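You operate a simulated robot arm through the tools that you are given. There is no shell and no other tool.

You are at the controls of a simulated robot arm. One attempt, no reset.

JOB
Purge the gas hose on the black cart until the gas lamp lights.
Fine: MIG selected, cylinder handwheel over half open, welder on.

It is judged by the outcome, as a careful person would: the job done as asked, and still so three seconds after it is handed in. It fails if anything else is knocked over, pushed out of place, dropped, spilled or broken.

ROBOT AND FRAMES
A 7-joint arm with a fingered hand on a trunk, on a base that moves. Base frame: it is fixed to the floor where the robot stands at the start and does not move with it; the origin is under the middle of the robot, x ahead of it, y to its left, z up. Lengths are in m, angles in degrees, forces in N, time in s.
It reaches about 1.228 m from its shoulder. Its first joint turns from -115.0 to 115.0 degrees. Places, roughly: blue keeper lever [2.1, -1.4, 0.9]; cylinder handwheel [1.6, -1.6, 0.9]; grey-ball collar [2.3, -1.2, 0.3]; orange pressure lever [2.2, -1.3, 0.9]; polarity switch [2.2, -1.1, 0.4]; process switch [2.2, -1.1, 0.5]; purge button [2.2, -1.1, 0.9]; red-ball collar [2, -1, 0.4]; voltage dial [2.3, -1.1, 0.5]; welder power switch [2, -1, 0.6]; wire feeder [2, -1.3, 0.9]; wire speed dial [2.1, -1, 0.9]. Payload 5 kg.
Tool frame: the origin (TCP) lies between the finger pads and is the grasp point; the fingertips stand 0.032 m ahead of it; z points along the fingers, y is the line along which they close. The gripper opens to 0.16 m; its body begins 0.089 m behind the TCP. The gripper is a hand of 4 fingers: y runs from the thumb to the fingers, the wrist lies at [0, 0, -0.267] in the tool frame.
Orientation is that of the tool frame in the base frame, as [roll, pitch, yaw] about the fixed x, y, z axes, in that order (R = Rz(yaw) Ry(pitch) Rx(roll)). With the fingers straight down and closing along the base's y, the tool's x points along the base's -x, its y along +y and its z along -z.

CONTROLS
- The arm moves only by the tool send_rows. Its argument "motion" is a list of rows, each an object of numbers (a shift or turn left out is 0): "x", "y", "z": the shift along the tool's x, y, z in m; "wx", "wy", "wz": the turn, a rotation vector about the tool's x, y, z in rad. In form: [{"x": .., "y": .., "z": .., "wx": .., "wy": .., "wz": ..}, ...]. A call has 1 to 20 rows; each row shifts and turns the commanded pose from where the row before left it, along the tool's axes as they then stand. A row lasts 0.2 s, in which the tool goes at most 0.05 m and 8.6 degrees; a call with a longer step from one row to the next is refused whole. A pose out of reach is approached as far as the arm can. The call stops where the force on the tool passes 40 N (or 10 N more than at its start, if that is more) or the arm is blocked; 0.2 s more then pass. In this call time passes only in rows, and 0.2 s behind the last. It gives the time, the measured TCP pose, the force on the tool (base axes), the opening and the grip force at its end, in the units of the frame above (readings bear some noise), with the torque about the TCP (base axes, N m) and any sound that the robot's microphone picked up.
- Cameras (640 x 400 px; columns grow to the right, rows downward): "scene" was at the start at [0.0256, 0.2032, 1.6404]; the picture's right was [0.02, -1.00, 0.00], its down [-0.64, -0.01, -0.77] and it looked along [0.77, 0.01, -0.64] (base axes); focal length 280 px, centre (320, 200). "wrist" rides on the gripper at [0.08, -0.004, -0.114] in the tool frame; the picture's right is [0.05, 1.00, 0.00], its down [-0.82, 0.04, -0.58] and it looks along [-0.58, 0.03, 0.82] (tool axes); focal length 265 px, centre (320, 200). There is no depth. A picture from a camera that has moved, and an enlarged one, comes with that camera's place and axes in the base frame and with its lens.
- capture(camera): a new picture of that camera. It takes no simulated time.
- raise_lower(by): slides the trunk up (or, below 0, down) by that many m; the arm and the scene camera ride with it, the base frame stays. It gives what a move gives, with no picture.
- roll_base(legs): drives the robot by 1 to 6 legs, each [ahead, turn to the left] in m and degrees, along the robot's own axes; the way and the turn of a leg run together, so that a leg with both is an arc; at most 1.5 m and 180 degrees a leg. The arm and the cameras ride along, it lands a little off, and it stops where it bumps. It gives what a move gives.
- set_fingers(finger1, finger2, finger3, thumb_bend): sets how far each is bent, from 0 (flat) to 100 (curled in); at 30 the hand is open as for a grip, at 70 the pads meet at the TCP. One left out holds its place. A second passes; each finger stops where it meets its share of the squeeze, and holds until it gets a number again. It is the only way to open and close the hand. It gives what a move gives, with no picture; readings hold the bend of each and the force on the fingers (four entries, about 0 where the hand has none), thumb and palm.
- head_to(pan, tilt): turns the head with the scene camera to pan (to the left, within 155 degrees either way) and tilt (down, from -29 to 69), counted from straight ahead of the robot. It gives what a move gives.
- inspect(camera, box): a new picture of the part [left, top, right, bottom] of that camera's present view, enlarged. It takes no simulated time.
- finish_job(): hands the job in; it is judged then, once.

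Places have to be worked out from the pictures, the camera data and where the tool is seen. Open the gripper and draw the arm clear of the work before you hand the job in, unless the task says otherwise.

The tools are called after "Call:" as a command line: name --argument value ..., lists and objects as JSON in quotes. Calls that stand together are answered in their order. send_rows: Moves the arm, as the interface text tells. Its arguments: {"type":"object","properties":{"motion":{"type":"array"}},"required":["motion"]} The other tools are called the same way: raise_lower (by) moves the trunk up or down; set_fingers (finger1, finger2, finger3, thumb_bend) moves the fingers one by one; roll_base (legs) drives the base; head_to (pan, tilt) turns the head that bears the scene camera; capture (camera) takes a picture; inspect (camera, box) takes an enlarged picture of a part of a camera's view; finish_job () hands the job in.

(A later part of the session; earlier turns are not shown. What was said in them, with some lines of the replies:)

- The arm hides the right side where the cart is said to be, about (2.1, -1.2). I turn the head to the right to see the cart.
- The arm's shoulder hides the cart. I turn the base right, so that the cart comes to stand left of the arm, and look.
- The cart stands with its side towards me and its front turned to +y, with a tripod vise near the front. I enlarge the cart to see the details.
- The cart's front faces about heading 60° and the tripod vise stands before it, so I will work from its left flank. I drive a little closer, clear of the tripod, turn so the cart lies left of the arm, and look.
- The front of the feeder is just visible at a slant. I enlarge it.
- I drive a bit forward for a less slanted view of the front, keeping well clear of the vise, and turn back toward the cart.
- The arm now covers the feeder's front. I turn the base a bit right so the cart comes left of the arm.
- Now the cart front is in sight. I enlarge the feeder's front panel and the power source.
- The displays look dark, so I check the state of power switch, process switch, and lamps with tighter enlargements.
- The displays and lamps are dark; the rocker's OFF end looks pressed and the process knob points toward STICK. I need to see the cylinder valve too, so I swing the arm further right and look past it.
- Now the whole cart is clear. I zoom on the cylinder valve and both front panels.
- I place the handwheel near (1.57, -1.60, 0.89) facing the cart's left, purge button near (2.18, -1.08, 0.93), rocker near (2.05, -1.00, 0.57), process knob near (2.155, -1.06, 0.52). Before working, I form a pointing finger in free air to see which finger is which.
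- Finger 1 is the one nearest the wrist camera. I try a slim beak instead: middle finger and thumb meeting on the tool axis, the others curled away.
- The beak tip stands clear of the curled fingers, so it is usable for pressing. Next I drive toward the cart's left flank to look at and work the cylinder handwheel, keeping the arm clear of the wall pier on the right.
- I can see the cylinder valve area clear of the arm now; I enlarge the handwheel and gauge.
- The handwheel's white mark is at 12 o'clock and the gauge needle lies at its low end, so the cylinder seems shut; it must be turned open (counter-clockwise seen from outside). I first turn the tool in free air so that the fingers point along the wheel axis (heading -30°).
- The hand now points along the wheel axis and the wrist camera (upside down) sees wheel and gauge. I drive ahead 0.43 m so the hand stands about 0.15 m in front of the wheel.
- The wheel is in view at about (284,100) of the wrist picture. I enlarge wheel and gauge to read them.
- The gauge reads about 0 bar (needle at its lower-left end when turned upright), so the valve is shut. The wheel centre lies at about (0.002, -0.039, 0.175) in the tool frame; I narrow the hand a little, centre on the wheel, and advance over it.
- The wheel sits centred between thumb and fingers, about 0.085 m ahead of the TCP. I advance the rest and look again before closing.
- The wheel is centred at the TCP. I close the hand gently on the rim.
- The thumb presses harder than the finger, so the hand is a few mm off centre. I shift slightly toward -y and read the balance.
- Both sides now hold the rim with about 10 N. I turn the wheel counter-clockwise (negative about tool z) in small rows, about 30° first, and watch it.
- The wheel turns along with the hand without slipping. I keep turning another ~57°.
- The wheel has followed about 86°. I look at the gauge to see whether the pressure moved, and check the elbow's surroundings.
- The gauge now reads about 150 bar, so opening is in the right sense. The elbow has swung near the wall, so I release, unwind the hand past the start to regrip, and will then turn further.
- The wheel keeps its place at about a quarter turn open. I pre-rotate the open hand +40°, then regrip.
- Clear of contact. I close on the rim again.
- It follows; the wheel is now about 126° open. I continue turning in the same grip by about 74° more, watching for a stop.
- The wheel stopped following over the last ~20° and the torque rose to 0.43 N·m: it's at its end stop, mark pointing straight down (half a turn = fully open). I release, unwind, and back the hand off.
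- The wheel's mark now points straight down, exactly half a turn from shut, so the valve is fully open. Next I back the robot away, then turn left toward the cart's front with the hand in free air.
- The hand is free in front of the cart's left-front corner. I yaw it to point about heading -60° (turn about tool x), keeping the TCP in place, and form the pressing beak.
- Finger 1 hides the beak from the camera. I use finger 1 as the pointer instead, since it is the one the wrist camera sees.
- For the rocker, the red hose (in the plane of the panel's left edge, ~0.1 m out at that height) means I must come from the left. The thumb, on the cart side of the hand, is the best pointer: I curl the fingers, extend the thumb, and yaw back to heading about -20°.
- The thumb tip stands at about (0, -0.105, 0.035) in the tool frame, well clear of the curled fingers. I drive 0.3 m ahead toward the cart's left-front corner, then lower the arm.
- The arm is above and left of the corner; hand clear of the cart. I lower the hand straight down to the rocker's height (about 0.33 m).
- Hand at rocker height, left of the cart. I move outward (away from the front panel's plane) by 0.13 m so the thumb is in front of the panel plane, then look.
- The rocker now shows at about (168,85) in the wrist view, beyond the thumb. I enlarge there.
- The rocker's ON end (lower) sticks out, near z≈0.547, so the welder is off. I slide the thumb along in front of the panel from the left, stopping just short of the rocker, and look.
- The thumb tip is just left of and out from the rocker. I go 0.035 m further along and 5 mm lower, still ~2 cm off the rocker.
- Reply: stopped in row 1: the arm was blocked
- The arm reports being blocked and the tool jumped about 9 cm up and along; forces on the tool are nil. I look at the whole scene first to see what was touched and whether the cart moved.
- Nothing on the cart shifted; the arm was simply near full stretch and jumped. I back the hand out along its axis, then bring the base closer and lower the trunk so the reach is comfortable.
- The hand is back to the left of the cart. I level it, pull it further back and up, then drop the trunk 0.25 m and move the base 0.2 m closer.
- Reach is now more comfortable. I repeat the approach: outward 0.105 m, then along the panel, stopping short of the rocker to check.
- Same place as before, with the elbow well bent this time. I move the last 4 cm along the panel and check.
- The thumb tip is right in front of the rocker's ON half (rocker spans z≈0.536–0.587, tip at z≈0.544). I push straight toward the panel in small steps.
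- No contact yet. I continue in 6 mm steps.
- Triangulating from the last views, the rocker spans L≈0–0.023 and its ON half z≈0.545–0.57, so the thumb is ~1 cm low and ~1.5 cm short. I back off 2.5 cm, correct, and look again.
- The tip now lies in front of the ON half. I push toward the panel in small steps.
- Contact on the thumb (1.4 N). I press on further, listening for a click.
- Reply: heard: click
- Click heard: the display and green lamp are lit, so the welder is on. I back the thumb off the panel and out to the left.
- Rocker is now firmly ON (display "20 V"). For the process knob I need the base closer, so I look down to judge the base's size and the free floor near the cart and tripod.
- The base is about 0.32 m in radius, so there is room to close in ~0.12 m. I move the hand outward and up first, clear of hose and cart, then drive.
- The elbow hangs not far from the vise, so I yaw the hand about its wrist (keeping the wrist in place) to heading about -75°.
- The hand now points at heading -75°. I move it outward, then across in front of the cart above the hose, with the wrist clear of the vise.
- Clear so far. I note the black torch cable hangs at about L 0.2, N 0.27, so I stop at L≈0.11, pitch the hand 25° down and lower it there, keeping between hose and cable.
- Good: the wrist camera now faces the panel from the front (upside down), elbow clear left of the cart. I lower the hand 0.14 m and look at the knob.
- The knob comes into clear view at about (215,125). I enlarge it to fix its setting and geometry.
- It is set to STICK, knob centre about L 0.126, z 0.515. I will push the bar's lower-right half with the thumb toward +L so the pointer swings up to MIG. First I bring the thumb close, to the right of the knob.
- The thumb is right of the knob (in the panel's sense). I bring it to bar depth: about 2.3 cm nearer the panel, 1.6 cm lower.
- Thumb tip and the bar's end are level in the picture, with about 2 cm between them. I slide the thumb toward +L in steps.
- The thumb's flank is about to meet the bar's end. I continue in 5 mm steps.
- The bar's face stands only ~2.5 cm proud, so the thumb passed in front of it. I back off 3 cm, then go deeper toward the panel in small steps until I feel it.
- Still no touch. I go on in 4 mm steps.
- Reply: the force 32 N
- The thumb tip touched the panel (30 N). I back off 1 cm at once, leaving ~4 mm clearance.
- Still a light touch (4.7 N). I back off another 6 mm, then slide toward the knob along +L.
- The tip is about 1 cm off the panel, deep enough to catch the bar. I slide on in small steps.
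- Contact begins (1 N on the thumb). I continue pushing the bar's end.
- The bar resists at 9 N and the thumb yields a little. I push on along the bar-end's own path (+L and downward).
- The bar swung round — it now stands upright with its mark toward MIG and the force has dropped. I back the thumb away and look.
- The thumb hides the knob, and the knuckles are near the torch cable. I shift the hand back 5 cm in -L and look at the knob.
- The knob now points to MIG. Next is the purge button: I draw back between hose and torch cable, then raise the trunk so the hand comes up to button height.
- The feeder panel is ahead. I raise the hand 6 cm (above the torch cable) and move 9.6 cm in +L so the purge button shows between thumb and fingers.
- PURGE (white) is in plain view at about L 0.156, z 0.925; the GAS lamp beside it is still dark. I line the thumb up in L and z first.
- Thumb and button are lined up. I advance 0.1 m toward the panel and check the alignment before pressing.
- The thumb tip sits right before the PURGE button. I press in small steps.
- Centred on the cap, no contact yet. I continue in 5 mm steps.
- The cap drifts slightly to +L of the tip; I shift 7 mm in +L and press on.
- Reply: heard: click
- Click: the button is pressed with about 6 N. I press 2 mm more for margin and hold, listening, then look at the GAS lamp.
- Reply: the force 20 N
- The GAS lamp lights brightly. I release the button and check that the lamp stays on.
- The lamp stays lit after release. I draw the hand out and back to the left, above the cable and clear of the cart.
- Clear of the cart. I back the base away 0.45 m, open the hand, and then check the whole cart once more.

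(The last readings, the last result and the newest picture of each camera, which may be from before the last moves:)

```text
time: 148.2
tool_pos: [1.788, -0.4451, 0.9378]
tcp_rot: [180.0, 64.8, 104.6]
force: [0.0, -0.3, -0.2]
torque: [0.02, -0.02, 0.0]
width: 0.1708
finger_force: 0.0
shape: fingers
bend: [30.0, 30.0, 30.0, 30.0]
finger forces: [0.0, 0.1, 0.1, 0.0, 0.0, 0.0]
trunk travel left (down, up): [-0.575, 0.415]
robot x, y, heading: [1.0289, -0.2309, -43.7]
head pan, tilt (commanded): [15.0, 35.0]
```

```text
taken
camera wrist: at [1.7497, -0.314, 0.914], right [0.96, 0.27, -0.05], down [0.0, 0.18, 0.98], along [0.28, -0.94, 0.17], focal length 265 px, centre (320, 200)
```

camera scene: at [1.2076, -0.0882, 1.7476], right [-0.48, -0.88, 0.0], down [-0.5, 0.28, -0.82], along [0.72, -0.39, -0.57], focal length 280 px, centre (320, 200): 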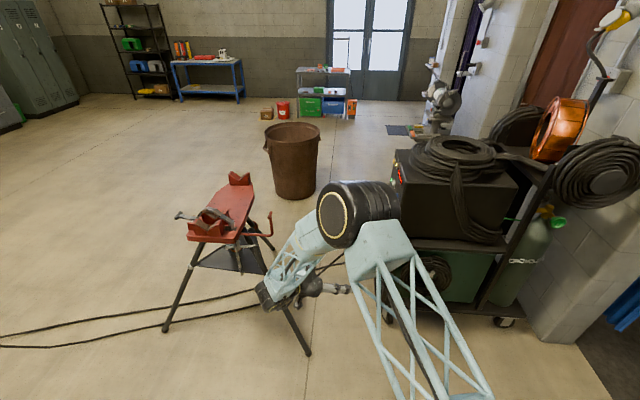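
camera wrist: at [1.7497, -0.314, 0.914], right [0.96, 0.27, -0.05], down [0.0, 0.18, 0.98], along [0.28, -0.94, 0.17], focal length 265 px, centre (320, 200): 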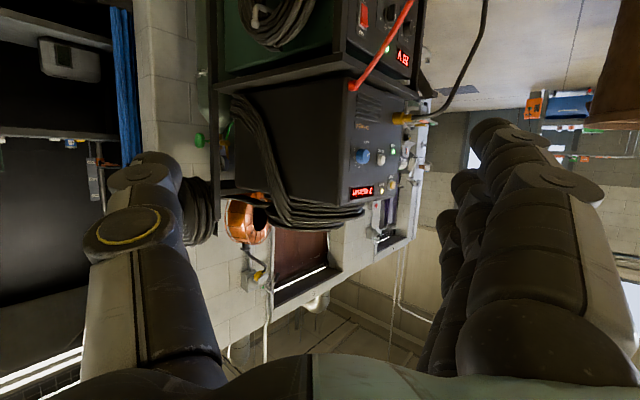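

I enlarge the wrist view to verify the GAS lamp, rocker, process knob, and that the displays and dials are as they were.

Call:
inspect --camera "wrist" --box '[335, 0, 435, 80]'

Call:
inspect --camera "wrist" --box '[335, 110, 435, 200]'

Call:
inspect --camera "scene" --box '[480, 180, 600, 300]'

```text
5.00 times, centred on (385, 40) of wrist
camera zoom: at [1.7497, -0.314, 0.914], right [0.96, 0.27, -0.05], down [0.0, 0.18, 0.98], along [0.28, -0.94, 0.17], focal length 1327 px, centre (-5, 1000)
```

zoom: 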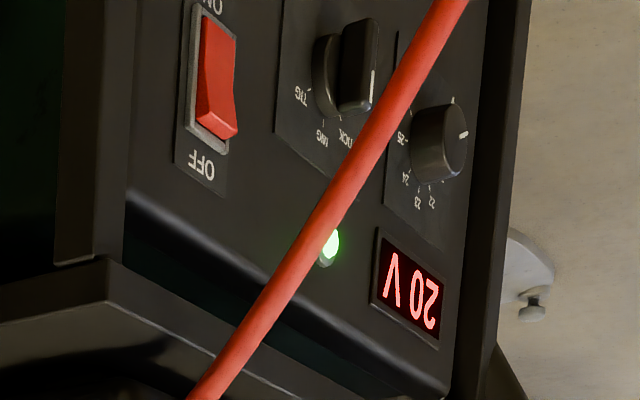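

```text
4.44 times, centred on (385, 155) of wrist
camera zoom: at [1.7497, -0.314, 0.914], right [0.96, 0.27, -0.05], down [0.0, 0.18, 0.98], along [0.28, -0.94, 0.17], focal length 1180 px, centre (31, 400)
```

zoom: 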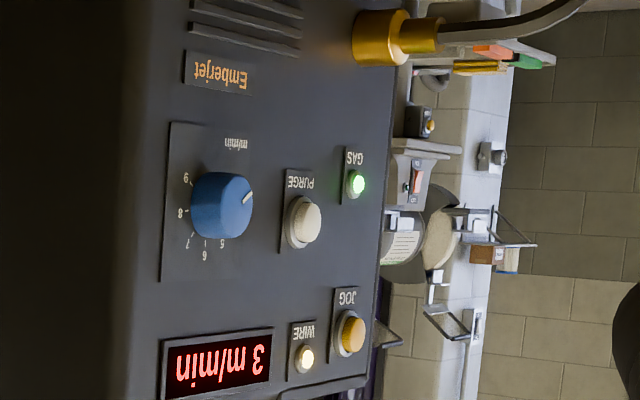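

```text
3.33 times, centred on (540, 240) of scene
camera zoom: at [1.2076, -0.0882, 1.7476], right [-0.48, -0.88, 0.0], down [-0.5, 0.28, -0.82], along [0.72, -0.39, -0.57], focal length 932 px, centre (-413, 67)
```

zoom: 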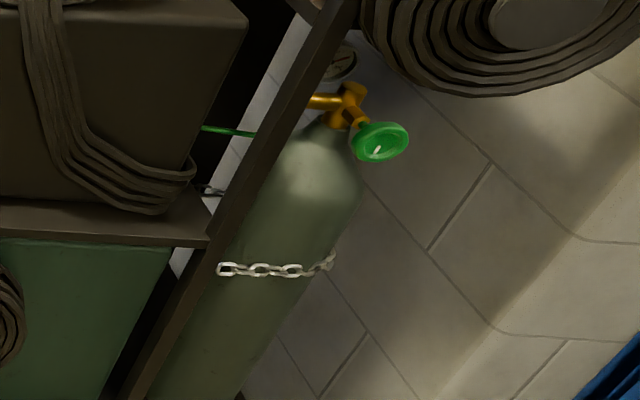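

The GAS lamp is still lit seconds after release, the rocker is ON (20 V shown), the knob is at MIG, the handwheel is fully open, and nothing has been displaced. The hand is open and clear, so I hand the job in.

Call:
finish_job

```text
The job is handed in.
```

The gas hose is purged and the GAS lamp is lit. It was still on about six seconds after I let go of the button.

- **Cylinder handwheel:** it was shut. I turned it to its end stop, half a turn, so it is fully open. After the first quarter turn the gauge had gone from about 0 to roughly 150 bar.
- **Welder:** it was off. I switched it on, and its display now reads 20 V.
- **Process switch:** it was on STICK. I set it to MIG.
- **Purge button:** I held it for about two seconds, until the lamp lit.

- **Red hose:** partway through, near full stretch, the arm jumped about 9 cm and the hand passed through the red hose at the front. The sensors showed no force.
- **Panel:** the thumb once pressed the front panel with about 30 N.

In the pictures taken afterwards, the cart, vise and hoses looked unmoved. The hand is open and clear of the cart.
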